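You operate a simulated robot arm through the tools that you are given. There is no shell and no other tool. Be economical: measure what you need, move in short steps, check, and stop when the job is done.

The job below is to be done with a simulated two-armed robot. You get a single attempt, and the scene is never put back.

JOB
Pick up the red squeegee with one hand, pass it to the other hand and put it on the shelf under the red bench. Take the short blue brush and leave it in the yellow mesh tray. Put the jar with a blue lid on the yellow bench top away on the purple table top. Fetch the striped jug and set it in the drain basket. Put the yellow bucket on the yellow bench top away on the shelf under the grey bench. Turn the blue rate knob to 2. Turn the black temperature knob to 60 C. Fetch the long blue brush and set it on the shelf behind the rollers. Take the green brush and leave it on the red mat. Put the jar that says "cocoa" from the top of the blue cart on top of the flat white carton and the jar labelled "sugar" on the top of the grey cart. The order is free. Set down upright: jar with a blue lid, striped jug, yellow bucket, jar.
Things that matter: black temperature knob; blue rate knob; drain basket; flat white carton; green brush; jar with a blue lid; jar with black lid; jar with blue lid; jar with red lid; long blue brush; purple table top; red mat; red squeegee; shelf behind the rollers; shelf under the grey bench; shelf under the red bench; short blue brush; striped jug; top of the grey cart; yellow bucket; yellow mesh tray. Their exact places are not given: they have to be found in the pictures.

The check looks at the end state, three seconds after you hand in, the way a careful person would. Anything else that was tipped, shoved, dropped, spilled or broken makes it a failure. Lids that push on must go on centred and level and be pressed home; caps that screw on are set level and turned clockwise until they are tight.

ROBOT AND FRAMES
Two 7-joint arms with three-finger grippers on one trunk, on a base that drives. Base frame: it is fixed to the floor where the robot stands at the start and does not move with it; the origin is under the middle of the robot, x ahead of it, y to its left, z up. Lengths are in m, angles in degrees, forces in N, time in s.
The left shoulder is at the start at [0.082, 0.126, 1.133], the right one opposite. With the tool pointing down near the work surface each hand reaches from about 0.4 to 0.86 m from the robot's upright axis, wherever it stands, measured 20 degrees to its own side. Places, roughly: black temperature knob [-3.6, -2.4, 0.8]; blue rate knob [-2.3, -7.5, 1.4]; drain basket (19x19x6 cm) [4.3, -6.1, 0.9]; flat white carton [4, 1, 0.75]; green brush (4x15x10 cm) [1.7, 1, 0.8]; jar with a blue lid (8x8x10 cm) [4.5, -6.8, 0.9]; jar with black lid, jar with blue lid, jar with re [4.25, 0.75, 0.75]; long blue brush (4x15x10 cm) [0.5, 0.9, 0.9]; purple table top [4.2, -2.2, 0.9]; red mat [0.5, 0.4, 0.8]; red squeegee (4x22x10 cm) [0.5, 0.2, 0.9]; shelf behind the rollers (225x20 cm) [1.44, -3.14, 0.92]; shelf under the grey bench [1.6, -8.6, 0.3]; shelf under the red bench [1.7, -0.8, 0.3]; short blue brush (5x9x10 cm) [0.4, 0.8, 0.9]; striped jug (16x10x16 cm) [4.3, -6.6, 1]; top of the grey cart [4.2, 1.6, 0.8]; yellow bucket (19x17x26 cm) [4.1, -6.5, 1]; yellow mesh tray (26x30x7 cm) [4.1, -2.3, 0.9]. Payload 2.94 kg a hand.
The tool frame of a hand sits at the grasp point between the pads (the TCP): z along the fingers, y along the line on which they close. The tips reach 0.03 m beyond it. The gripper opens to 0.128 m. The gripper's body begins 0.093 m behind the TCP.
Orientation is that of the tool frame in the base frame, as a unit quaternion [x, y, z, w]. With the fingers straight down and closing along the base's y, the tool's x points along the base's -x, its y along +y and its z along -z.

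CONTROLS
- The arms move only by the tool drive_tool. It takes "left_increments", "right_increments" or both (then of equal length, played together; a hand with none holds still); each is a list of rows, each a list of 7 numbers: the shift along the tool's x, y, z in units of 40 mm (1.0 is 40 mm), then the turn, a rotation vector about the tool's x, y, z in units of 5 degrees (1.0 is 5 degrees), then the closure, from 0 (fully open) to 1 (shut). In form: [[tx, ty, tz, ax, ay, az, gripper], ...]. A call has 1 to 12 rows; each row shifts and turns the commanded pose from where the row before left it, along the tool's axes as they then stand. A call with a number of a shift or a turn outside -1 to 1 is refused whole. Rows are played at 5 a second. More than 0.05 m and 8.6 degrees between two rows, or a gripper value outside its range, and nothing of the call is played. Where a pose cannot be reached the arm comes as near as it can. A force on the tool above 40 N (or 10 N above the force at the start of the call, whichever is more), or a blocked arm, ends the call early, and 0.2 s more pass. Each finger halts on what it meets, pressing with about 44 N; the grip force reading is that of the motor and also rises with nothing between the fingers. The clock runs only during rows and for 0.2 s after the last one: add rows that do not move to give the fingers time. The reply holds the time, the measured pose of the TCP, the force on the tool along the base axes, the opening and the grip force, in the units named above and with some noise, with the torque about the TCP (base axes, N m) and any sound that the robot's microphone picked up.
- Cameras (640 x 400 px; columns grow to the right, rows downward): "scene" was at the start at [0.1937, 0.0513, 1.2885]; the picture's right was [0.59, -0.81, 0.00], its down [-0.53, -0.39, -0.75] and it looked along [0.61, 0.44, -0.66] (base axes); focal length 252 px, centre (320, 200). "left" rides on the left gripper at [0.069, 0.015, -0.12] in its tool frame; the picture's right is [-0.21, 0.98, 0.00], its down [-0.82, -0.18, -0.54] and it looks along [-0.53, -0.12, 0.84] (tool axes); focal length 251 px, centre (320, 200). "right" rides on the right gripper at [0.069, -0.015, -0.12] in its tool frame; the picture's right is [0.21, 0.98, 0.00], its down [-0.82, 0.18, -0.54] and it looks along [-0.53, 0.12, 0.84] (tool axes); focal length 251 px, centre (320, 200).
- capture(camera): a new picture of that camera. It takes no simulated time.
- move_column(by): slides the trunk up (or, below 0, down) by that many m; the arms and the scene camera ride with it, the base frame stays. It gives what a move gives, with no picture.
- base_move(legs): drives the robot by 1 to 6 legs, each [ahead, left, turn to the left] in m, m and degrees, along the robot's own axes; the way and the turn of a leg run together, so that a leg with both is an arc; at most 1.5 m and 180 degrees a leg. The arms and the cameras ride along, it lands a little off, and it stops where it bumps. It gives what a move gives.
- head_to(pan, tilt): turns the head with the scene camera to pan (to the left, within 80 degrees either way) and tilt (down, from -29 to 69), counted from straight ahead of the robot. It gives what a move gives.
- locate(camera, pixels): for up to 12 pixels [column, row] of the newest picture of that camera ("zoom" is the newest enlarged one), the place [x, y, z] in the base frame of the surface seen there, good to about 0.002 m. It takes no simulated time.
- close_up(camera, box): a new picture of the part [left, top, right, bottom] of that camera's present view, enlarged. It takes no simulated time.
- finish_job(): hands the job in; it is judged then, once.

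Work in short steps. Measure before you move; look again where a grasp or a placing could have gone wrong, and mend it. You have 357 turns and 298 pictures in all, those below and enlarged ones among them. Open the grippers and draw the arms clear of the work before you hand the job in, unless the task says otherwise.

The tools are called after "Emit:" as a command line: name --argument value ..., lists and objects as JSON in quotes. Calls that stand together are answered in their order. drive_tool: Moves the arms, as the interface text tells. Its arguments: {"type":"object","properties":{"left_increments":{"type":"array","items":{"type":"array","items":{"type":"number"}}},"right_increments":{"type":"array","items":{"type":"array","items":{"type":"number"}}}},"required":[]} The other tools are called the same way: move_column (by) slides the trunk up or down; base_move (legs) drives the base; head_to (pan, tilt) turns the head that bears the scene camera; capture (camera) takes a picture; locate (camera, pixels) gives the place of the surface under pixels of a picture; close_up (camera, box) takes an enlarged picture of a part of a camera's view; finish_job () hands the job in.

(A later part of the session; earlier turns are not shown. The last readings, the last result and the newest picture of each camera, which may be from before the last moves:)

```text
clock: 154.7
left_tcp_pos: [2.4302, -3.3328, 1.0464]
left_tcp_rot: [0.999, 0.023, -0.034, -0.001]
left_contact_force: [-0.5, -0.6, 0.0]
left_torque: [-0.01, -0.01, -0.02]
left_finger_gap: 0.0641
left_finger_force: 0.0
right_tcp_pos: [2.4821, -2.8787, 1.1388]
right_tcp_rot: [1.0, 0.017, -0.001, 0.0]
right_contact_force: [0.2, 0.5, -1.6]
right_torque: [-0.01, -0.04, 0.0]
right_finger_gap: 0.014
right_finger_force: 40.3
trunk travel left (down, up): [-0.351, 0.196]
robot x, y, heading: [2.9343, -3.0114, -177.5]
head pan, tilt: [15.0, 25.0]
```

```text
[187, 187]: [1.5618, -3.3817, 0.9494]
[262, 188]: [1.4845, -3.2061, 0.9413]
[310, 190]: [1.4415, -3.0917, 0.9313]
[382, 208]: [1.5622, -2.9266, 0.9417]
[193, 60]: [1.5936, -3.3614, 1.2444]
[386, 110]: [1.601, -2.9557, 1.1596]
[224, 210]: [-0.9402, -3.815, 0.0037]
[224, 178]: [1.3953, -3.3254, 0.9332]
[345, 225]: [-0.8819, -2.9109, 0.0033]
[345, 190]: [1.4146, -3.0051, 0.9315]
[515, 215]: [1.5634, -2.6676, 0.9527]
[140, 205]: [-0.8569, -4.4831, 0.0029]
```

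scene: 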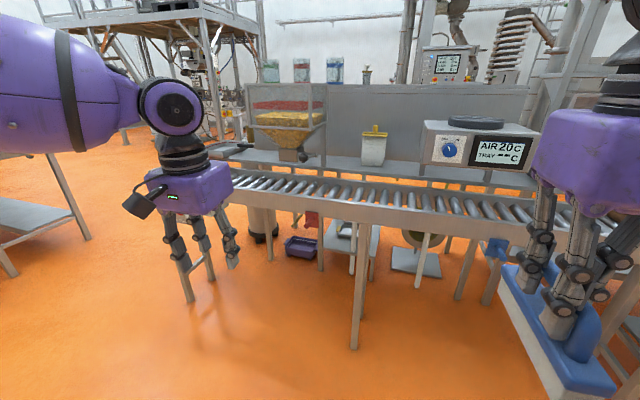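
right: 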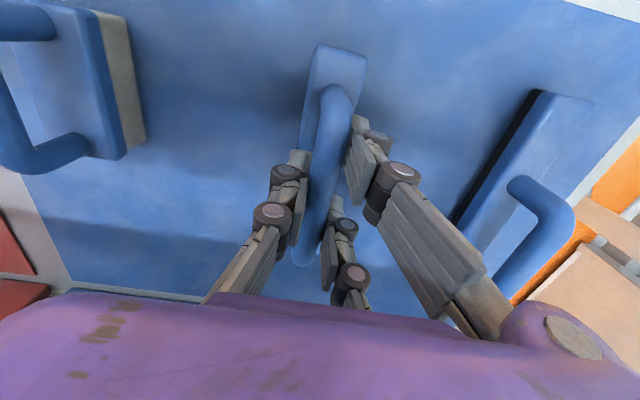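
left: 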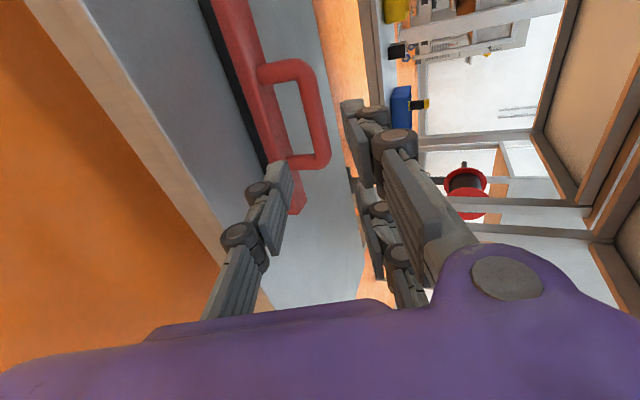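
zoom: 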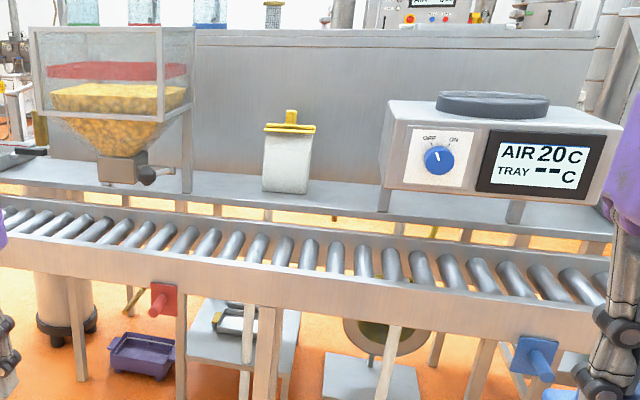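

Slots beside the box are narrow (~14 cm). Check the shelf's other ends.

Emit:
head_to --pan -25 --tilt 20

Emit:
capture --camera "scene"

Emit:
head_to --pan 40 --tilt 20

Emit:
capture --camera "scene"

```text
clock: 155.8
left_tcp_pos: [2.4301, -3.3332, 1.046]
left_tcp_rot: [0.999, 0.024, -0.035, -0.001]
left_contact_force: [0.3, 0.6, 0.6]
left_torque: [0.0, -0.01, -0.04]
left_finger_gap: 0.064
left_finger_force: 0.2
right_tcp_pos: [2.4829, -2.8787, 1.1391]
right_tcp_rot: [1.0, 0.018, -0.001, 0.0]
right_contact_force: [0.5, 0.4, -0.9]
right_torque: [0.01, 0.04, 0.02]
right_finger_gap: 0.0138
right_finger_force: 40.4
trunk travel left (down, up): [-0.351, 0.196]
robot x, y, heading: [2.9339, -3.0126, -177.6]
head pan, tilt: [-25.0, 20.0]
```

```text
251 pictures are left
```

scene: 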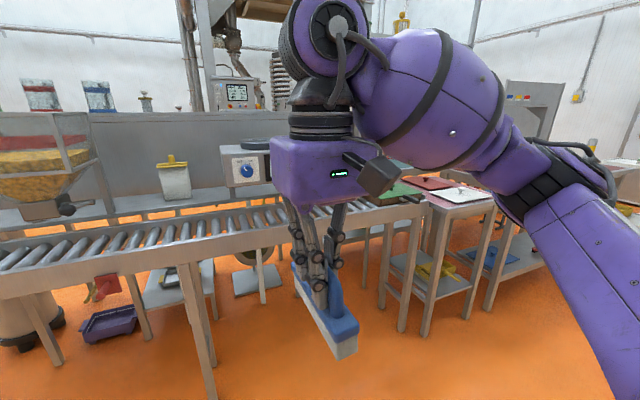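

```text
clock: 157.1
left_tcp_pos: [2.4295, -3.3323, 1.0463]
left_tcp_rot: [0.999, 0.023, -0.034, -0.001]
left_contact_force: [0.4, 0.4, 0.1]
left_torque: [0.0, 0.03, -0.02]
left_finger_gap: 0.0642
left_finger_force: 0.0
right_tcp_pos: [2.484, -2.8793, 1.1386]
right_tcp_rot: [1.0, 0.018, -0.001, 0.0]
right_contact_force: [-0.1, 0.1, -2.1]
right_torque: [0.0, -0.01, 0.02]
right_finger_gap: 0.0138
right_finger_force: 40.3
trunk travel left (down, up): [-0.351, 0.196]
robot x, y, heading: [2.9351, -3.0136, -177.8]
head pan, tilt: [40.0, 20.0]
```

```text
250 pictures are left
```

scene: 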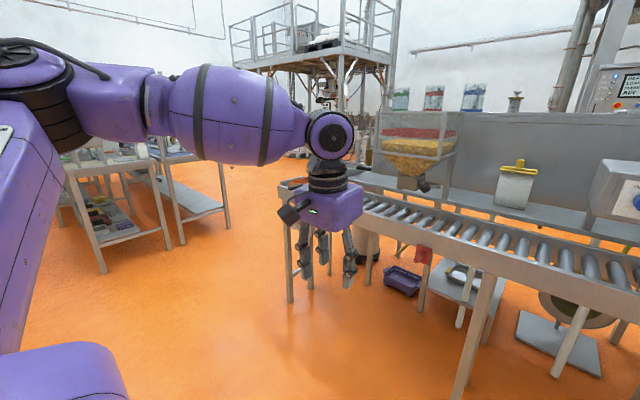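

Shift the robot north by 0.6 m and approach to view the shelf's right end.

Emit:
base_move --legs '[[0.1, -0.6, -2]]'

Emit:
head_to --pan 10 --tilt 25

Emit:
capture --camera "scene"

```text
clock: 162.9
left_tcp_pos: [2.3071, -2.7234, 1.0478]
left_tcp_rot: [0.999, 0.011, -0.034, -0.002]
left_contact_force: [-1.1, -0.6, -0.2]
left_torque: [0.01, 0.0, -0.02]
left_finger_gap: 0.0637
left_finger_force: 0.2
right_tcp_pos: [2.3699, -2.2711, 1.1388]
right_tcp_rot: [1.0, 0.005, -0.001, 0.0]
right_contact_force: [-0.5, 0.1, -0.9]
right_torque: [-0.02, -0.01, 0.01]
right_finger_gap: 0.014
right_finger_force: 40.4
trunk travel left (down, up): [-0.351, 0.196]
robot x, y, heading: [2.8163, -2.413, -179.1]
head pan, tilt: [40.0, 20.0]
```

```text
clock: 163.8
left_tcp_pos: [2.3073, -2.722, 1.046]
left_tcp_rot: [0.999, 0.011, -0.034, -0.001]
left_contact_force: [-0.1, -0.1, 0.4]
left_torque: [-0.03, -0.01, -0.02]
left_finger_gap: 0.0639
left_finger_force: 0.0
right_tcp_pos: [2.3699, -2.2722, 1.1379]
right_tcp_rot: [1.0, 0.004, -0.001, 0.0]
right_contact_force: [-0.4, 0.3, -0.8]
right_torque: [-0.02, -0.03, -0.03]
right_finger_gap: 0.0141
right_finger_force: 39.7
trunk travel left (down, up): [-0.351, 0.196]
robot x, y, heading: [2.821, -2.4176, -179.1]
head pan, tilt: [10.0, 25.0]
```

```text
249 pictures are left
```

scene: 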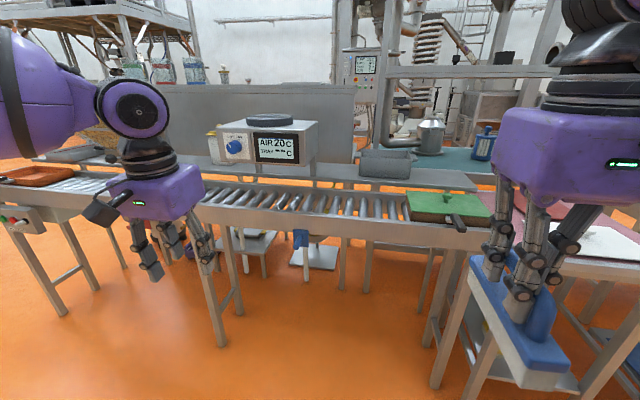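

Free shelf spans appear at (335,172) and (440,178). Measure.

Emit:
close_up --camera "scene" --box '[280, 110, 500, 250]'

Emit:
locate --camera "zoom" --pixels '[[110, 170], [235, 175], [235, 130], [385, 150], [400, 185], [470, 205], [565, 230], [480, 165], [330, 195], [180, 185], [400, 280], [460, 195]]'

```text
2.86 times, centred on (390, 180) of scene
```

zoom: 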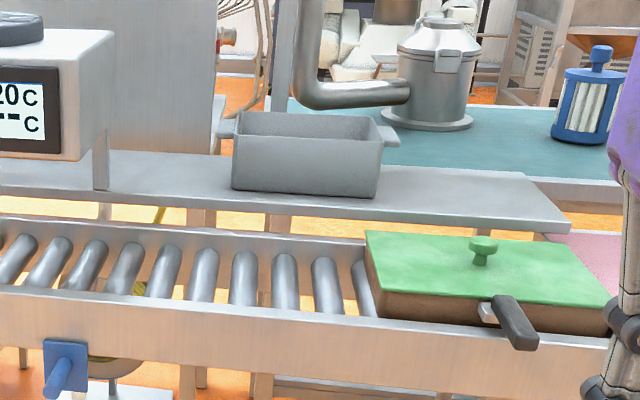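

```text
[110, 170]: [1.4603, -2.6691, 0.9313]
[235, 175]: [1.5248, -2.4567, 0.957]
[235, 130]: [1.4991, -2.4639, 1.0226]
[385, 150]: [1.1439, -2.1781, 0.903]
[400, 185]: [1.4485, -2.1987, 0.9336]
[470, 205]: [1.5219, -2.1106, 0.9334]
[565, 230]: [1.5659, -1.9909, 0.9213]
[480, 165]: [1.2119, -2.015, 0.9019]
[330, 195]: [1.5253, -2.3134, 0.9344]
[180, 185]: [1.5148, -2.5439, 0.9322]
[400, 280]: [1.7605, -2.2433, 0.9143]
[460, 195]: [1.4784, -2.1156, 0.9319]
```

Right slot (y −2.22…−1.99, z 0.932) is free. Tuck the left hand, then drive in.

Emit:
drive_tool --left_increments '[[0.5, -0.8, -0.6, 0, 0, 0, 0.5], [0.5, -0.8, -0.6, 0, 0, 0, 0.5], [0.5, -0.8, -0.6, 0, 0, 0, 0.5], [0, -0.4, -0.9, 0, 0, 0, 0.5], [0, 0, -0.9, 0, 0, 0, 0.5]]'

Emit:
base_move --legs '[[0.57, -0.06, -1]]'

Emit:
capture --camera "scene"

```text
clock: 165.0
left_tcp_pos: [2.3747, -2.6091, 1.1843]
left_tcp_rot: [0.999, 0.011, -0.036, -0.002]
left_contact_force: [0.6, 0.2, 0.5]
left_torque: [0.02, -0.02, -0.03]
left_finger_gap: 0.064
left_finger_force: 0.1
right_tcp_pos: [2.3714, -2.2716, 1.138]
right_tcp_rot: [1.0, 0.005, -0.001, 0.0]
right_contact_force: [1.1, -0.1, -0.7]
right_torque: [0.01, 0.03, 0.0]
right_finger_gap: 0.0138
right_finger_force: 40.6
trunk travel left (down, up): [-0.351, 0.196]
robot x, y, heading: [2.8174, -2.4131, -179.0]
head pan, tilt: [10.0, 25.0]
```

```text
clock: 168.3
left_tcp_pos: [1.7988, -2.5556, 1.1833]
left_tcp_rot: [0.999, 0.01, -0.035, -0.003]
left_contact_force: [-1.3, 0.5, -0.2]
left_torque: [-0.03, 0.02, -0.03]
left_finger_gap: 0.0638
left_finger_force: 0.0
right_tcp_pos: [1.7968, -2.2183, 1.1374]
right_tcp_rot: [1.0, 0.005, -0.002, 0.001]
right_contact_force: [0.3, 0.4, -1.4]
right_torque: [-0.02, -0.04, 0.05]
right_finger_gap: 0.0141
right_finger_force: 40.7
trunk travel left (down, up): [-0.351, 0.196]
robot x, y, heading: [2.2406, -2.359, -179.2]
head pan, tilt: [10.0, 25.0]
```

```text
247 pictures are left
```

scene: 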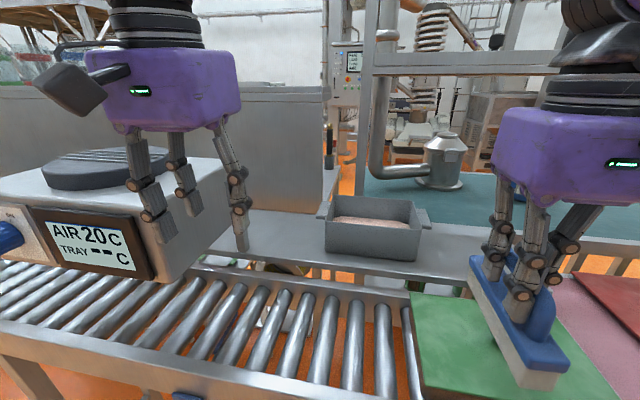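

Move the right hand over the slot at (1.45,−2.10).

Emit:
drive_tool --right_increments '[[-0.96, -0.33, 0, 0, 0, 0, 1], [-0.96, -0.33, 0, 0, 0, 0, 1], [-0.96, -0.33, 0, 0, 0, 0, 1], [-0.96, -0.33, 0, 0, 0, 0, 1], [-0.96, -0.33, 0, 0, 0, 0, 1], [-0.96, -0.33, 0, 0, 0, 0, 1], [-0.96, -0.33, 0, 0, 0, 0, 1], [-0.96, -0.33, 0, 0, 0, 0, 1], [-0.96, -0.33, 0, 0, 0, 0, 1]]'

Emit:
capture --camera "right"

Emit:
head_to --pan -15 --tilt 30

Emit:
capture --camera "scene"

```text
clock: 170.3
left_tcp_pos: [1.8001, -2.5573, 1.185]
left_tcp_rot: [0.999, 0.011, -0.034, 0.0]
left_contact_force: [0.3, -0.1, 0.0]
left_torque: [0.0, 0.04, -0.01]
left_finger_gap: 0.0641
left_finger_force: 0.0
right_tcp_pos: [1.4695, -2.1103, 1.1398]
right_tcp_rot: [1.0, 0.006, -0.002, -0.001]
right_contact_force: [0.6, 0.0, -1.2]
right_torque: [0.04, 0.01, -0.01]
right_finger_gap: 0.014
right_finger_force: 40.5
right hand out of reach, approached as far as the arm can: row 9
trunk travel left (down, up): [-0.351, 0.196]
robot x, y, heading: [2.2417, -2.3576, -179.2]
head pan, tilt: [10.0, 25.0]
```

```text
246 pictures are left
```

right: 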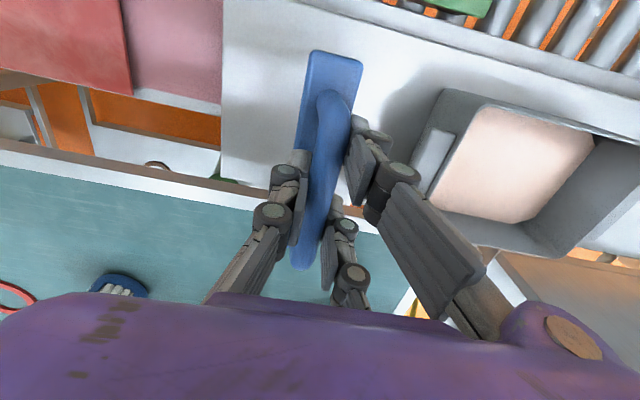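

```text
clock: 171.2
left_tcp_pos: [1.7988, -2.5573, 1.1834]
left_tcp_rot: [0.999, 0.01, -0.034, -0.002]
left_contact_force: [-0.9, 0.0, -0.6]
left_torque: [-0.05, 0.0, 0.05]
left_finger_gap: 0.0641
left_finger_force: 0.1
right_tcp_pos: [1.4687, -2.1095, 1.1403]
right_tcp_rot: [1.0, 0.004, -0.001, 0.0]
right_contact_force: [0.6, 0.0, -1.1]
right_torque: [0.0, -0.01, 0.02]
right_finger_gap: 0.014
right_finger_force: 40.7
trunk travel left (down, up): [-0.351, 0.196]
robot x, y, heading: [2.2443, -2.3598, -179.1]
head pan, tilt: [-15.0, 30.0]
```

```text
245 pictures are left
```

scene: 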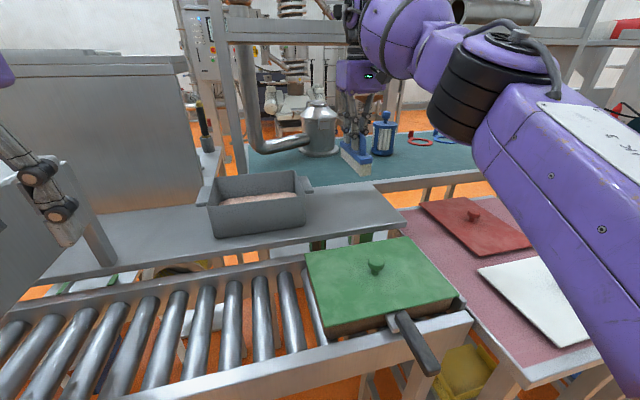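

Check the shelf's back/front edge at y≈−2.1.

Emit:
locate --camera "scene" --pixels '[[368, 187], [350, 190], [330, 193], [400, 222], [385, 205], [320, 238]]'

Emit:
locate --camera "right" --pixels '[[250, 190], [240, 150], [270, 10], [400, 60], [230, 175], [250, 205], [420, 160], [325, 60]]'

```text
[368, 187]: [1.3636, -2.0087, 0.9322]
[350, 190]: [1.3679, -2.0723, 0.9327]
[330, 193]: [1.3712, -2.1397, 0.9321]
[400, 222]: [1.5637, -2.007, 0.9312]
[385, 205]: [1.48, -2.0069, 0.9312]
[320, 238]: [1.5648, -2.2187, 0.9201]
```

```text
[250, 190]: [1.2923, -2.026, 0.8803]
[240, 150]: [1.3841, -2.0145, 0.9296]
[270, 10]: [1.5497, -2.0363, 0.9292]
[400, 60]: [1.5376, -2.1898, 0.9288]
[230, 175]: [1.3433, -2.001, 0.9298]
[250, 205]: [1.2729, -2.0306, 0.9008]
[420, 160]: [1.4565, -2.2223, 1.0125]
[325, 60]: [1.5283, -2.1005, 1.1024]
```

Brush footprint fits. Lower to z≈1.02.

Emit:
drive_tool --right_increments '[[0, 0, 0.9, 0, 0, 0, 1], [0, 0, 0.9, 0, 0, 0, 1], [0, 0, 0.7, 0, 0, 0, 1], [0, 0, 0.3, 0, 0, 0, 1], [0, 0, 0.15, 0, 0, 0, 1], [0, 0, 0, 0, 0, 0, 1]]'

```text
clock: 172.6
left_tcp_pos: [1.7977, -2.556, 1.1831]
left_tcp_rot: [0.999, 0.01, -0.034, -0.001]
left_contact_force: [-0.9, 0.3, -0.6]
left_torque: [0.03, -0.02, 0.0]
left_finger_gap: 0.0639
left_finger_force: 0.1
right_tcp_pos: [1.4723, -2.1084, 1.0202]
right_tcp_rot: [1.0, 0.005, -0.001, 0.0]
right_contact_force: [-1.2, 0.0, -0.6]
right_torque: [-0.01, -0.01, -0.02]
right_finger_gap: 0.0138
right_finger_force: 40.0
trunk travel left (down, up): [-0.351, 0.196]
robot x, y, heading: [2.2406, -2.3624, -179.0]
head pan, tilt: [-15.0, 30.0]
```

Lower 4 mm more, then release gently and rise.

Emit:
drive_tool --right_increments '[[0, 0, 0.08, 0, 0, 0, 1], [0, 0, 0, 0, 0, 0, 0.8], [0, 0, 0, 0, 0, 0, 0.6], [0, 0, 0, 0, 0, 0, 0.55], [0, 0, -0.5, 0, 0, 0, 0.55], [0, 0, -1, 0, 0, 0, 0.55], [0, 0, -1, 0, 0, 0, 0.55], [0, 0, -1, 0, 0, 0, 0.55]]'

Emit:
capture --camera "right"

```text
clock: 174.4
left_tcp_pos: [1.7983, -2.5571, 1.1833]
left_tcp_rot: [0.999, 0.01, -0.035, -0.002]
left_contact_force: [0.5, -0.6, 0.4]
left_torque: [0.02, 0.0, -0.01]
left_finger_gap: 0.0641
left_finger_force: 0.0
right_tcp_pos: [1.4747, -2.114, 1.1575]
right_tcp_rot: [1.0, 0.004, -0.003, -0.001]
right_contact_force: [-0.9, -0.7, -0.4]
right_torque: [0.0, 0.03, 0.02]
right_finger_gap: 0.0576
right_finger_force: 0.0
trunk travel left (down, up): [-0.351, 0.196]
robot x, y, heading: [2.2431, -2.3604, -178.8]
head pan, tilt: [-15.0, 30.0]
```

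```text
244 pictures are left
```

right: 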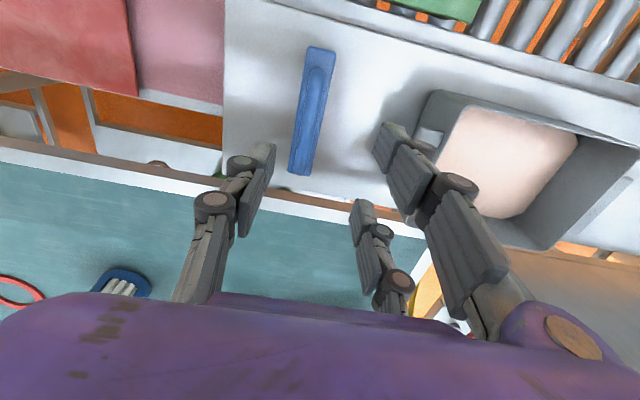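

Long brush placed. Retract and drive back, then head south to the yellow bench.

Emit:
drive_tool --right_increments '[[0.96, 0.1, -0.2, 0, 0, 0, 0.5], [0.96, 0.1, 0, 0, 0, 0, 0.5], [0.96, 0.1, 0, 0, 0, 0, 0.5], [0.96, 0.1, 0, 0, 0, 0, 0.5], [0.96, 0.1, 0, 0, 0, 0, 0.5], [0.96, 0.1, 0, 0, 0, 0, 0.5], [0.96, 0.1, 0, 0, 0, 0, 0.5], [0.96, 0.1, 0, 0, 0, 0, 0.5]]'

Emit:
base_move --legs '[[-0.65, 0, 0], [0, 0, 89], [1.4, 0, 0]]'

Emit:
head_to --pan 15 --tilt 20

Emit:
capture --camera "scene"

```text
clock: 176.2
left_tcp_pos: [1.7997, -2.5564, 1.1825]
left_tcp_rot: [0.999, 0.01, -0.036, -0.001]
left_contact_force: [0.2, 0.4, -0.3]
left_torque: [-0.01, 0.02, 0.04]
left_finger_gap: 0.0639
left_finger_force: 0.1
right_tcp_pos: [1.7794, -2.136, 1.1644]
right_tcp_rot: [1.0, 0.004, -0.002, 0.001]
right_contact_force: [-0.4, 0.1, 0.1]
right_torque: [0.04, 0.07, 0.01]
right_finger_gap: 0.0641
right_finger_force: 0.0
trunk travel left (down, up): [-0.351, 0.196]
robot x, y, heading: [2.2414, -2.3619, -179.1]
head pan, tilt: [-15.0, 30.0]
```

```text
clock: 190.3
left_tcp_pos: [3.0926, -4.2028, 1.1823]
left_tcp_rot: [0.711, 0.702, -0.026, 0.023]
left_contact_force: [0.8, -0.1, -0.3]
left_torque: [-0.02, -0.01, -0.02]
left_finger_gap: 0.064
left_finger_force: 0.1
right_tcp_pos: [2.6714, -4.21, 1.1648]
right_tcp_rot: [0.715, 0.699, -0.001, 0.0]
right_contact_force: [0.6, 0.0, 0.0]
right_torque: [-0.01, 0.03, 0.03]
right_finger_gap: 0.064
right_finger_force: 0.0
trunk travel left (down, up): [-0.351, 0.196]
robot x, y, heading: [2.9135, -3.7523, -91.1]
head pan, tilt: [-15.0, 30.0]
```

```text
clock: 191.2
left_tcp_pos: [3.0927, -4.203, 1.1836]
left_tcp_rot: [0.711, 0.703, -0.026, 0.022]
left_contact_force: [-0.4, -0.2, 0.1]
left_torque: [0.03, 0.01, 0.01]
left_finger_gap: 0.0639
left_finger_force: 0.0
right_tcp_pos: [2.6733, -4.2088, 1.1653]
right_tcp_rot: [0.715, 0.699, -0.002, 0.001]
right_contact_force: [0.9, 0.3, 0.0]
right_torque: [0.02, 0.0, 0.0]
right_finger_gap: 0.0639
right_finger_force: 0.0
trunk travel left (down, up): [-0.351, 0.196]
robot x, y, heading: [2.9132, -3.7509, -91.2]
head pan, tilt: [15.0, 20.0]
```

```text
243 pictures are left
```

scene: 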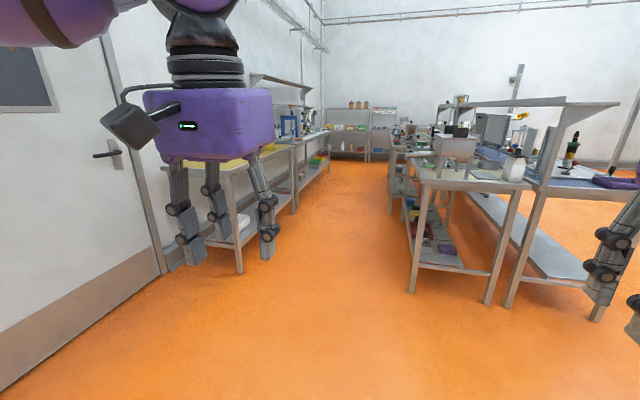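

Measure the aisle ahead.

Emit:
locate --camera "scene" --pixels '[[240, 272], [412, 290], [295, 210], [485, 300], [420, 180], [520, 185], [238, 178], [330, 160], [395, 155], [350, 200]]'

```text
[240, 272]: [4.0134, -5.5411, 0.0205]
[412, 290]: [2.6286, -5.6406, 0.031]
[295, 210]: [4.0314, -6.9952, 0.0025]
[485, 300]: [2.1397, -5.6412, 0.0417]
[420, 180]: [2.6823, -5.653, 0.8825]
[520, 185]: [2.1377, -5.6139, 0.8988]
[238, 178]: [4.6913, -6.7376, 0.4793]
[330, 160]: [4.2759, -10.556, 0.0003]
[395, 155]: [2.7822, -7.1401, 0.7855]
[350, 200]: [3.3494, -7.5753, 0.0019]
```

Drive along x≈3.2 to y≈−6.4 and turn to face the yellow bench.

Emit:
base_move --legs '[[0, 0.3, 1.2], [1.4, 0, 0], [1.25, 0, 0], [0, 0, 90]]'

Emit:
head_to --pan 0 --tilt 35

Emit:
capture --camera "scene"

```text
clock: 210.6
left_tcp_pos: [3.7378, -6.1487, 1.1831]
left_tcp_rot: [-0.019, 0.999, -0.001, 0.034]
left_contact_force: [-0.7, -0.5, -0.6]
left_torque: [0.01, -0.02, 0.04]
left_finger_gap: 0.0641
left_finger_force: 0.0
right_tcp_pos: [3.7654, -6.5695, 1.1645]
right_tcp_rot: [-0.013, 1.0, 0.0, 0.0]
right_contact_force: [0.5, 0.0, -0.1]
right_torque: [-0.05, 0.03, 0.01]
right_finger_gap: 0.064
right_finger_force: 0.1
trunk travel left (down, up): [-0.351, 0.196]
robot x, y, heading: [3.2974, -6.3509, 1.9]
head pan, tilt: [15.0, 20.0]
```

```text
clock: 211.3
left_tcp_pos: [3.7386, -6.1491, 1.1823]
left_tcp_rot: [-0.019, 0.999, -0.001, 0.035]
left_contact_force: [-0.7, -0.1, 0.9]
left_torque: [-0.02, -0.01, -0.02]
left_finger_gap: 0.064
left_finger_force: 0.1
right_tcp_pos: [3.7678, -6.5704, 1.1643]
right_tcp_rot: [-0.014, 1.0, 0.0, 0.001]
right_contact_force: [0.1, -0.8, 0.3]
right_torque: [0.03, 0.04, 0.03]
right_finger_gap: 0.0642
right_finger_force: 0.3
trunk travel left (down, up): [-0.351, 0.196]
robot x, y, heading: [3.2958, -6.3518, 1.8]
head pan, tilt: [0.0, 35.0]
```

```text
242 pictures are left
```

scene: 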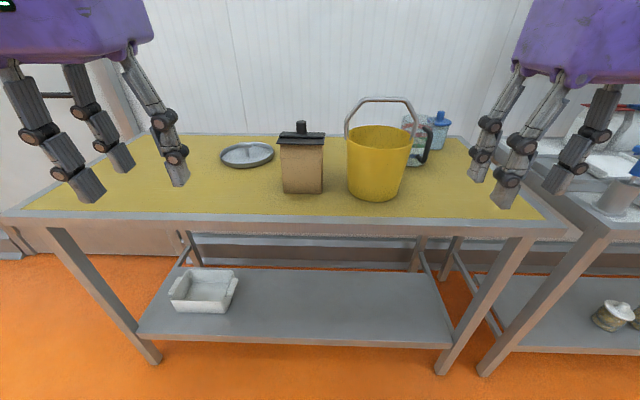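

Bucket, jug behind it, blue-lidded jar are visible. Zoom and measure.

Emit:
close_up --camera "scene" --box '[200, 80, 480, 230]'

Emit:
locate --camera "zoom" --pixels '[[105, 170], [60, 170], [165, 160], [340, 110], [480, 110], [400, 45], [410, 250], [530, 165], [515, 150], [545, 90], [545, 120], [230, 130]]'

```text
2.29 times, centred on (340, 155) of scene
```

zoom: 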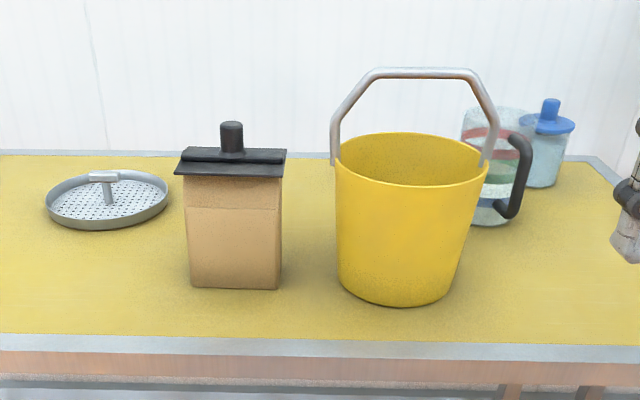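

```text
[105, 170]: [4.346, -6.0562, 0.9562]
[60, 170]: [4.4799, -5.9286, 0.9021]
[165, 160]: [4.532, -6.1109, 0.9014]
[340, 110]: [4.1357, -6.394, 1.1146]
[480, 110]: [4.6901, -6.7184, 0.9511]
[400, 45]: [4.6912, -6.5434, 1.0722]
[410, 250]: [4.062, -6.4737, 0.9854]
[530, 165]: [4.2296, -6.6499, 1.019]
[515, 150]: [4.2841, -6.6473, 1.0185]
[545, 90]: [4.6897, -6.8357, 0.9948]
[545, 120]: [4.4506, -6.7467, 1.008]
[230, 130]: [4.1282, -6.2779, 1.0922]
```

Zoom onto the drain basket.

Emit:
close_up --camera "scene" --box '[210, 135, 285, 185]'

Emit:
locate --camera "zoom" --pixels '[[85, 210], [550, 170], [300, 75], [310, 290], [270, 215], [235, 130], [330, 120], [200, 220], [400, 190], [300, 260], [180, 170], [430, 130]]'

```text
8.00 times, centred on (248, 160) of scene
```

zoom: 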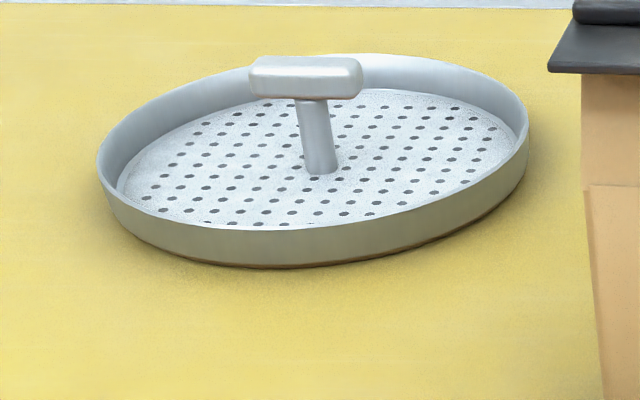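

```text
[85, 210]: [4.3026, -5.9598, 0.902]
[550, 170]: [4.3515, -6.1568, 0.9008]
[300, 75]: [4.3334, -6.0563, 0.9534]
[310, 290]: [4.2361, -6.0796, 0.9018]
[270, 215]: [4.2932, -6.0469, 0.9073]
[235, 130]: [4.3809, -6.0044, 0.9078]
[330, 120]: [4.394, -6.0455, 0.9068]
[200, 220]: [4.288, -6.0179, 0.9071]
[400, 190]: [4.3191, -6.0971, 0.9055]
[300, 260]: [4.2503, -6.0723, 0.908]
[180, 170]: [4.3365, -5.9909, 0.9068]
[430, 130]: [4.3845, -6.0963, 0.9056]
```

The basket has a central T-handle post at (4.335,−6.057). First the bucket; zoom on its bail.

Emit:
close_up --camera "scene" --box '[335, 85, 455, 205]'

Emit:
locate --camera "zoom" --pixels '[[130, 60], [190, 55], [240, 60], [70, 100], [285, 120], [58, 160], [300, 190], [180, 160], [180, 380], [160, 60], [215, 58]]'

```text
3.33 times, centred on (395, 145) of scene
```

zoom: 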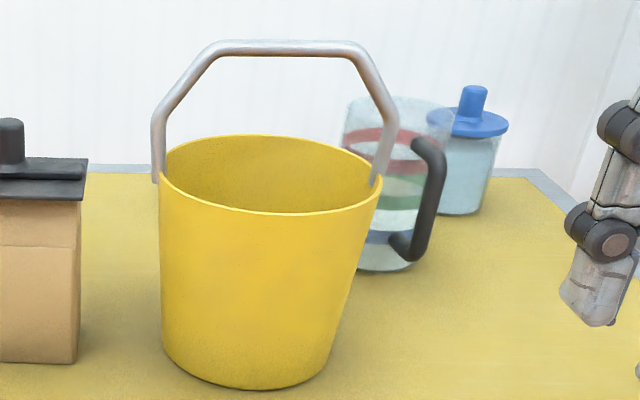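

```text
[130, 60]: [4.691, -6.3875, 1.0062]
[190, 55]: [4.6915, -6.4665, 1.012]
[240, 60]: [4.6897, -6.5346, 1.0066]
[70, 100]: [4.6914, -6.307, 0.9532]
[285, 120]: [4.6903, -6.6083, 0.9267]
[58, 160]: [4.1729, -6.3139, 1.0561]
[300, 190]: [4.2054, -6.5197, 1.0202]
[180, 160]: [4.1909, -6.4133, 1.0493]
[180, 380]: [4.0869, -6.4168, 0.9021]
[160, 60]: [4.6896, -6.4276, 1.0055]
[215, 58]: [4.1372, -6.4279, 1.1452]
```

Locate the bail's top bar.

Emit:
locate --camera "zoom" --pixels '[[225, 48], [280, 47], [335, 48], [175, 95], [380, 95], [155, 130], [390, 130], [280, 52], [280, 42], [160, 185], [380, 185], [270, 137]]'

```text
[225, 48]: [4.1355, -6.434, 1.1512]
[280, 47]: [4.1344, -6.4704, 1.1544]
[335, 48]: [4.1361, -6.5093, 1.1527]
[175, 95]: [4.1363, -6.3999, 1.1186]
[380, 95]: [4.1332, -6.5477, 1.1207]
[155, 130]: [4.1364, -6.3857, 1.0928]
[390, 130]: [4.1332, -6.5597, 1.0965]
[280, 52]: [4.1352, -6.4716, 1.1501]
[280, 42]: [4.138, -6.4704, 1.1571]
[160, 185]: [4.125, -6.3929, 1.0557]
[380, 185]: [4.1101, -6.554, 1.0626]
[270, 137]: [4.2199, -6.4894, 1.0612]
```

Bail bar centre (4.138,−6.472,1.152) along y. Rotate the right hand to point forward with vertical closing (mirrored).

Emit:
drive_tool --right_increments '[[-0.5, 0, -0.3, 0.99, -0.99, -0.99, 0.5], [0, 0, 0, 0.99, -0.99, -0.99, 0.5], [0, 0, 0, 0.99, -0.99, -0.99, 0.5], [0, 0, 0, 0.99, -0.99, -0.99, 0.5], [0, 0, 0, 0.99, -0.99, -0.99, 0.5], [0, 0, 0, 0.99, -0.99, -0.99, 0.5], [0, 0, 0, 0.99, -0.99, -0.99, 0.5], [0, 0, 0, 0.99, -0.99, -0.99, 0.5], [0, 0, 0, 0.99, -0.99, -0.99, 0.5], [0, 0, 0, 0.99, -0.99, -0.99, 0.5], [0, 0, 0, 0.99, -0.99, -0.99, 0.5], [0, 0, 0, 0.99, -0.99, -0.99, 0.5]]'

Emit:
capture --camera "scene"

```text
clock: 213.9
left_tcp_pos: [3.7388, -6.149, 1.1832]
left_tcp_rot: [-0.02, 0.999, 0.0, 0.034]
left_contact_force: [0.2, 0.4, -0.6]
left_torque: [-0.03, 0.02, 0.0]
left_finger_gap: 0.0639
left_finger_force: 0.0
right_tcp_pos: [3.813, -6.5974, 1.2463]
right_tcp_rot: [-0.392, 0.747, -0.375, 0.385]
right_contact_force: [0.1, -0.4, 1.6]
right_torque: [-0.02, -0.03, 0.0]
right_finger_gap: 0.0639
right_finger_force: 0.1
right hand out of reach, approached as far as the arm can: row 8, 9, 10, 11, 12
trunk travel left (down, up): [-0.351, 0.196]
robot x, y, heading: [3.2998, -6.3497, 1.8]
head pan, tilt: [0.0, 35.0]
```

```text
238 pictures are left
```

scene: 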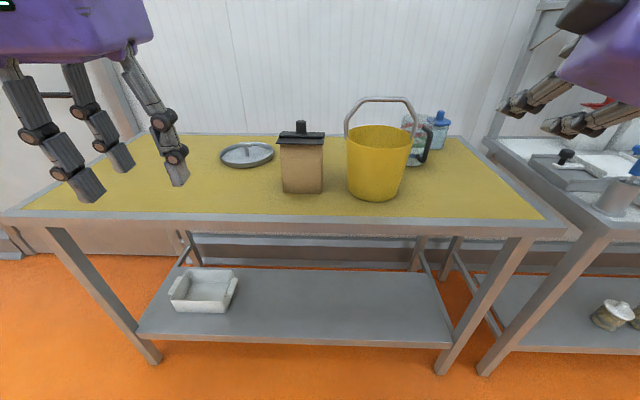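

Reach-limited near the body. Move the hand forward a bit, then complete the roll.

Emit:
drive_tool --right_increments '[[-0.43, 0.21, 0.83, 0, 0, 0, 0.5], [-0.43, 0.21, 0.83, 0, 0, 0, 0.5], [-0.43, 0.21, 0.83, 0, 0, 0, 0.5], [0, 0, 0, -0.1, -0.6, -1, 0.5], [0, 0, 0, -0.1, -0.6, -1, 0.5], [0, 0, 0, -0.1, -0.6, -1, 0.5], [0, 0, 0, -0.1, -0.6, -1, 0.5], [0, 0, 0, -0.1, -0.6, -1, 0.5]]'

```text
clock: 215.7
left_tcp_pos: [3.7399, -6.1481, 1.1815]
left_tcp_rot: [-0.019, 0.999, 0.0, 0.033]
left_contact_force: [0.3, 0.9, -0.9]
left_torque: [-0.03, 0.05, 0.02]
left_finger_gap: 0.0641
left_finger_force: 0.0
right_tcp_pos: [3.8978, -6.5315, 1.1604]
right_tcp_rot: [-0.571, 0.619, -0.381, 0.382]
right_contact_force: [0.6, 0.6, -0.3]
right_torque: [0.0, 0.0, -0.01]
right_finger_gap: 0.0643
right_finger_force: 0.0
right hand out of reach, approached as far as the arm can: row 6, 7, 8
trunk travel left (down, up): [-0.351, 0.196]
robot x, y, heading: [3.2963, -6.3535, 1.8]
head pan, tilt: [0.0, 35.0]
```

Orientation is good (25° down). Move to the pre-grasp in front of the bail.

Emit:
drive_tool --right_increments '[[-0.36, -0.45, 0.645, 0, 0, 0, 0.5], [-0.36, -0.45, 0.645, 0, 0, 0, 0.5], [-0.36, -0.45, 0.645, 0, 0, 0, 0.5], [-0.36, -0.45, 0.645, 0, 0, 0, 0.5], [-0.36, -0.45, 0.645, 0, 0, 0, 0.5]]'

Emit:
capture --camera "right"

Emit:
capture --camera "scene"

```text
clock: 216.9
left_tcp_pos: [3.7385, -6.1476, 1.1829]
left_tcp_rot: [-0.019, 0.999, -0.001, 0.034]
left_contact_force: [1.0, -0.7, -1.2]
left_torque: [-0.02, 0.01, 0.0]
left_finger_gap: 0.0641
left_finger_force: 0.1
right_tcp_pos: [4.0543, -6.4693, 1.1892]
right_tcp_rot: [-0.573, 0.619, -0.38, 0.381]
right_contact_force: [0.1, -0.2, -1.4]
right_torque: [0.0, 0.01, -0.01]
right_finger_gap: 0.0638
right_finger_force: 0.1
trunk travel left (down, up): [-0.351, 0.196]
robot x, y, heading: [3.2965, -6.355, 1.7]
head pan, tilt: [0.0, 35.0]
```

```text
237 pictures are left
```

right: 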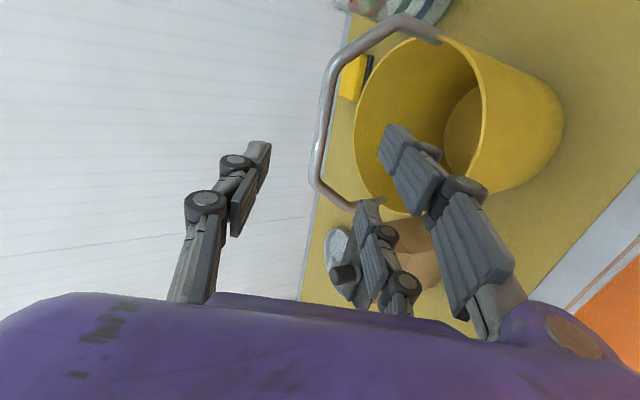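

```text
236 pictures are left
```

scene: 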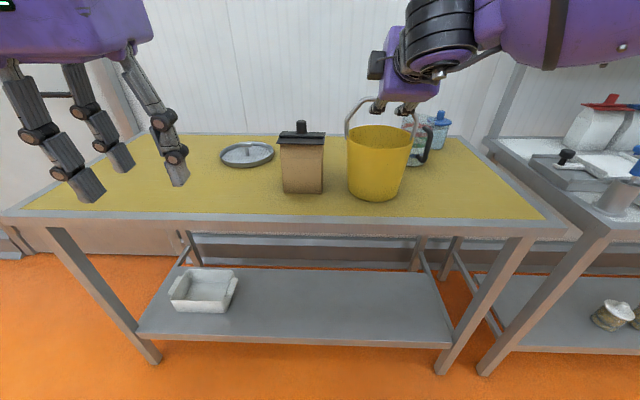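

Advance 9 cm and close on the bail.

Emit:
drive_tool --right_increments '[[0, 0, 0.77, 0, 0, 0, 0.5], [0, 0, 0.77, 0, 0, 0, 0.5], [0, 0, 0.75, 0, 0, 0, 0.5], [0, 0, 0, 0, 0, 0, 0.7], [0, 0, 0, 0, 0, 0, 0.9], [0, 0, 0, 0, 0, 0, 1], [0, 0, 0, 0, 0, 0, 1], [0, 0, 0, 0, 0, 0, 1]]'

Emit:
capture --camera "right"

```text
clock: 218.7
left_tcp_pos: [3.7377, -6.1488, 1.184]
left_tcp_rot: [-0.018, 0.999, -0.002, 0.035]
left_contact_force: [-0.6, 1.3, 0.4]
left_torque: [-0.01, 0.0, 0.0]
left_finger_gap: 0.064
left_finger_force: 0.1
right_tcp_pos: [4.139, -6.4737, 1.1535]
right_tcp_rot: [-0.572, 0.618, -0.381, 0.382]
right_contact_force: [0.1, -2.6, 4.4]
right_torque: [-1.08, 0.0, 0.02]
right_finger_gap: 0.0104
right_finger_force: 37.1
trunk travel left (down, up): [-0.351, 0.196]
robot x, y, heading: [3.2953, -6.3551, 1.7]
head pan, tilt: [0.0, 35.0]
```

```text
235 pictures are left
```

right: 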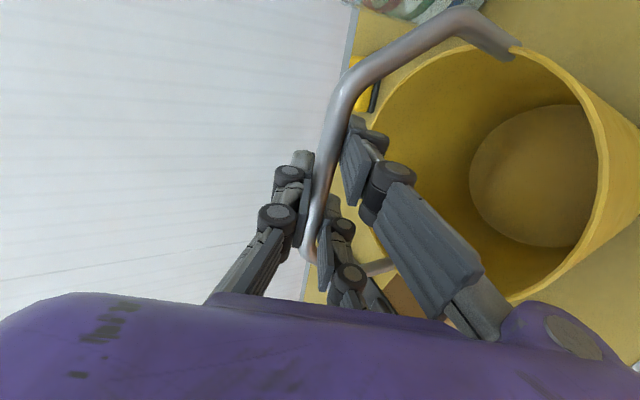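

Lift the bucket 8 cm to check.

Emit:
drive_tool --right_increments '[[0, -0.45, -0.21, 0, 0, 0, 1], [0, -0.7, -0.32, 0, 0, 0, 1], [0, -0.9, -0.41, 0, 0, 0, 1], [0, 0, 0, 0, 0, 0, 1]]'

Emit:
capture --camera "scene"

```text
clock: 219.7
left_tcp_pos: [3.7394, -6.1493, 1.183]
left_tcp_rot: [-0.019, 0.999, -0.001, 0.034]
left_contact_force: [-0.5, 0.1, 0.3]
left_torque: [-0.01, 0.0, -0.01]
left_finger_gap: 0.0641
left_finger_force: 0.1
right_tcp_pos: [4.1405, -6.471, 1.2136]
right_tcp_rot: [-0.566, 0.618, -0.384, 0.387]
right_contact_force: [-0.6, -0.3, -1.9]
right_torque: [-0.03, 0.0, 0.0]
right_finger_gap: 0.0101
right_finger_force: 37.6
right hand out of reach, approached as far as the arm can: row 3
trunk travel left (down, up): [-0.351, 0.196]
robot x, y, heading: [3.2978, -6.3527, 1.8]
head pan, tilt: [0.0, 35.0]
```

```text
234 pictures are left
```

scene: 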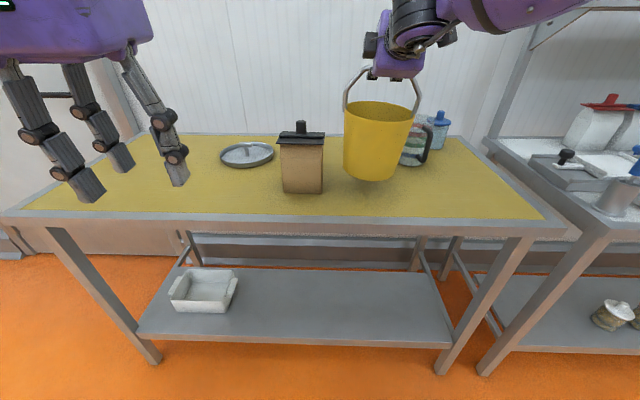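

Bucket lifted. Pull it back and to the right, clear of the bench.

Emit:
drive_tool --right_increments '[[0, 0.37, -0.857, 0, 0, 0, 1], [0.59, 0.37, -0.857, 0, 0, 0, 1], [0.59, 0.37, -0.857, 0, 0, 0, 1], [0.59, 0.37, -0.857, 0, 0, 0, 1], [0.59, 0.37, -0.857, 0, 0, 0, 1], [0.59, 0.37, -0.857, 0, 0, 0, 1], [0.59, 0.37, -0.857, 0, 0, 0, 1]]'

Emit:
close_up --camera "scene" --box '[200, 80, 500, 240]'

```text
clock: 221.3
left_tcp_pos: [3.7382, -6.1481, 1.1816]
left_tcp_rot: [-0.02, 0.999, -0.001, 0.034]
left_contact_force: [-0.6, -0.6, 0.8]
left_torque: [0.02, -0.01, 0.03]
left_finger_gap: 0.0642
left_finger_force: 0.1
right_tcp_pos: [3.8901, -6.5392, 1.155]
right_tcp_rot: [-0.571, 0.619, -0.381, 0.382]
right_contact_force: [-0.5, -0.4, -2.8]
right_torque: [-0.01, 0.01, 0.0]
right_finger_gap: 0.0101
right_finger_force: 37.3
right hand out of reach, approached as far as the arm can: row 1, 2, 3, 4, 5, 6, 7
trunk travel left (down, up): [-0.351, 0.196]
robot x, y, heading: [3.2965, -6.3514, 2.0]
head pan, tilt: [0.0, 35.0]
```

```text
2.13 times, centred on (350, 160) of scene
```

zoom: 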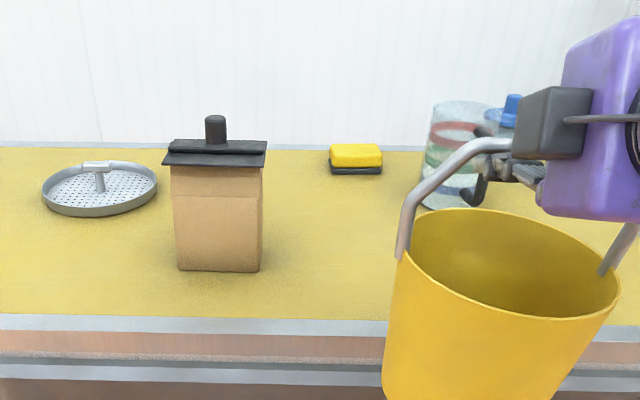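

Bucket is clear but close to the bench. I'll deliver it first: raise trunk a bit, back off, turn south and look.

Emit:
move_column --by 0.1

Emit:
base_move --legs '[[-0.1, 0, 0], [0, 0, -92]]'

Emit:
head_to --pan -20 --tilt 20

Emit:
capture --camera "scene"

```text
clock: 222.7
left_tcp_pos: [3.7386, -6.1497, 1.2834]
left_tcp_rot: [-0.018, 0.999, -0.002, 0.033]
left_contact_force: [-0.5, -0.1, 0.0]
left_torque: [-0.01, 0.0, 0.0]
left_finger_gap: 0.0642
left_finger_force: 0.1
right_tcp_pos: [3.8921, -6.5372, 1.2522]
right_tcp_rot: [-0.572, 0.619, -0.38, 0.381]
right_contact_force: [0.0, 0.1, -3.6]
right_torque: [-0.02, -0.06, 0.0]
right_finger_gap: 0.0103
right_finger_force: 37.2
trunk travel left (down, up): [-0.451, 0.096]
robot x, y, heading: [3.2989, -6.3508, 2.2]
head pan, tilt: [0.0, 35.0]
```

```text
clock: 227.6
left_tcp_pos: [3.4004, -6.7968, 1.2844]
left_tcp_rot: [0.695, 0.719, -0.025, 0.023]
left_contact_force: [-0.8, -0.8, 0.6]
left_torque: [0.01, 0.0, 0.01]
left_finger_gap: 0.0639
left_finger_force: 0.0
right_tcp_pos: [3.0114, -6.9501, 1.252]
right_tcp_rot: [0.032, 0.842, -0.539, 0.0]
right_contact_force: [0.3, -0.4, -2.6]
right_torque: [0.02, 0.01, -0.03]
right_finger_gap: 0.0102
right_finger_force: 37.3
trunk travel left (down, up): [-0.451, 0.096]
robot x, y, heading: [3.1999, -6.3534, -88.1]
head pan, tilt: [0.0, 35.0]
```

```text
clock: 228.4
left_tcp_pos: [3.4014, -6.7968, 1.2819]
left_tcp_rot: [0.694, 0.719, -0.025, 0.024]
left_contact_force: [-0.3, 0.7, 0.0]
left_torque: [0.02, -0.02, 0.01]
left_finger_gap: 0.0641
left_finger_force: 0.0
right_tcp_pos: [3.0111, -6.9507, 1.2541]
right_tcp_rot: [0.034, 0.842, -0.538, 0.0]
right_contact_force: [0.3, 0.3, -3.0]
right_torque: [-0.01, 0.02, 0.02]
right_finger_gap: 0.0101
right_finger_force: 37.1
trunk travel left (down, up): [-0.451, 0.096]
robot x, y, heading: [3.2014, -6.3563, -88.4]
head pan, tilt: [-20.0, 20.0]
```

```text
232 pictures are left
```

scene: 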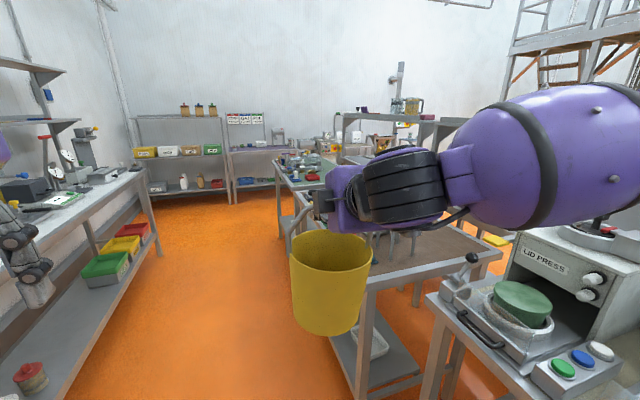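

Measure the right block.

Emit:
locate --camera "scene" --pixels '[[300, 185], [430, 265], [490, 250], [370, 270], [340, 165], [385, 130], [275, 160], [470, 300], [290, 235], [385, 335], [320, 130], [240, 195]]'

Emit:
close_up --camera "scene" --box '[230, 90, 530, 280]'

```text
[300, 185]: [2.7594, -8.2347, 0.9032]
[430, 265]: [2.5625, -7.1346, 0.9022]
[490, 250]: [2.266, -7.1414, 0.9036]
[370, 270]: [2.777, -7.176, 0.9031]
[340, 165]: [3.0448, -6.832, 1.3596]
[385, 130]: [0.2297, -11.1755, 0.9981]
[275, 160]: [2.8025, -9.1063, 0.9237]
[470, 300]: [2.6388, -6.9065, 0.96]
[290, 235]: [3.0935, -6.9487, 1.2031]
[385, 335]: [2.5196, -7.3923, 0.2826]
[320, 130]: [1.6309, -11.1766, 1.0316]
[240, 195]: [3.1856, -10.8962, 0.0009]
```

```text
2.11 times, centred on (380, 185) of scene
```

zoom: 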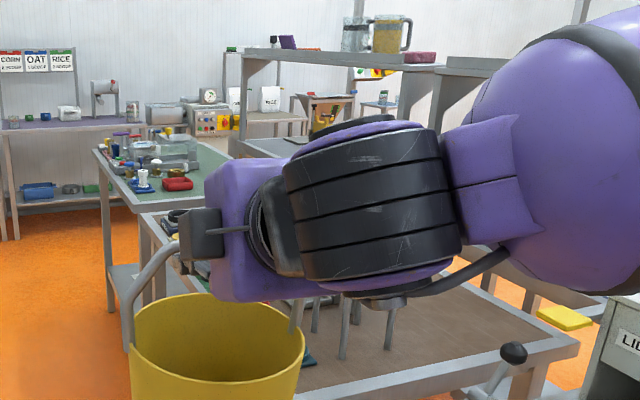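

The grey bench is on the block's west side. Back up north to the gap at y≈−4.95, turn west and look.

Emit:
base_move --legs '[[-1.4, 0, 0], [0, 0, -91]]'

Emit:
head_to --pan 0 --tilt 25

Emit:
capture --camera "scene"

```text
clock: 239.3
left_tcp_pos: [2.6989, -5.1662, 1.2821]
left_tcp_rot: [0.999, 0.002, -0.033, -0.001]
left_contact_force: [0.4, -0.3, 0.1]
left_torque: [0.01, -0.03, -0.02]
left_finger_gap: 0.064
left_finger_force: 0.0
right_tcp_pos: [2.5602, -4.7716, 1.2542]
right_tcp_rot: [0.629, 0.561, -0.374, -0.386]
right_contact_force: [-0.2, -0.3, -2.4]
right_torque: [-0.02, -0.02, 0.01]
right_finger_gap: 0.0103
right_finger_force: 38.3
trunk travel left (down, up): [-0.451, 0.096]
robot x, y, heading: [3.1473, -4.9782, 179.8]
head pan, tilt: [-20.0, 20.0]
```

```text
clock: 240.1
left_tcp_pos: [2.7, -5.1653, 1.2823]
left_tcp_rot: [0.999, 0.001, -0.034, -0.001]
left_contact_force: [-1.0, -0.1, 0.3]
left_torque: [-0.01, 0.03, 0.0]
left_finger_gap: 0.064
left_finger_force: 0.0
right_tcp_pos: [2.5598, -4.7719, 1.2522]
right_tcp_rot: [0.629, 0.562, -0.374, -0.386]
right_contact_force: [-0.4, -0.3, -2.9]
right_torque: [0.01, 0.0, -0.02]
right_finger_gap: 0.0104
right_finger_force: 38.0
trunk travel left (down, up): [-0.451, 0.096]
robot x, y, heading: [3.1463, -4.9806, 179.8]
head pan, tilt: [0.0, 25.0]
```

```text
230 pictures are left
```

scene: 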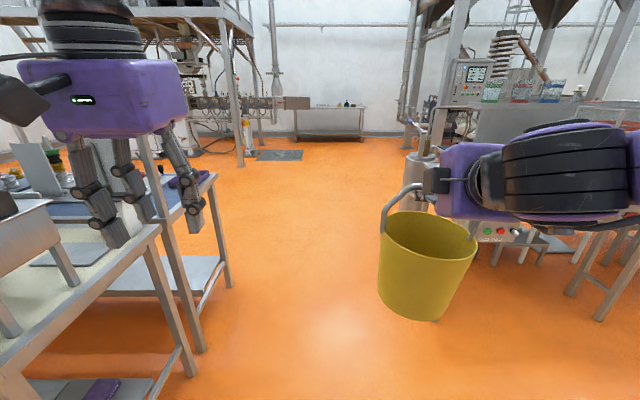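

Gap looks clear. Check the margins.

Emit:
locate --camera "scene" --pixels '[[480, 230], [495, 260], [230, 290], [200, 350], [415, 165], [585, 240], [640, 165], [215, 175], [560, 160]]'

```text
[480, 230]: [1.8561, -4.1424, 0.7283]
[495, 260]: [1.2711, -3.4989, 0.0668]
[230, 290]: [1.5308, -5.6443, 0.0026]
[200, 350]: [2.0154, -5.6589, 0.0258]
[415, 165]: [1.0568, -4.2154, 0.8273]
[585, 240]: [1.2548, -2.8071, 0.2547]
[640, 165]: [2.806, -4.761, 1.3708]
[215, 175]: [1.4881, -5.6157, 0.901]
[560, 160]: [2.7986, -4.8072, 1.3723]
```

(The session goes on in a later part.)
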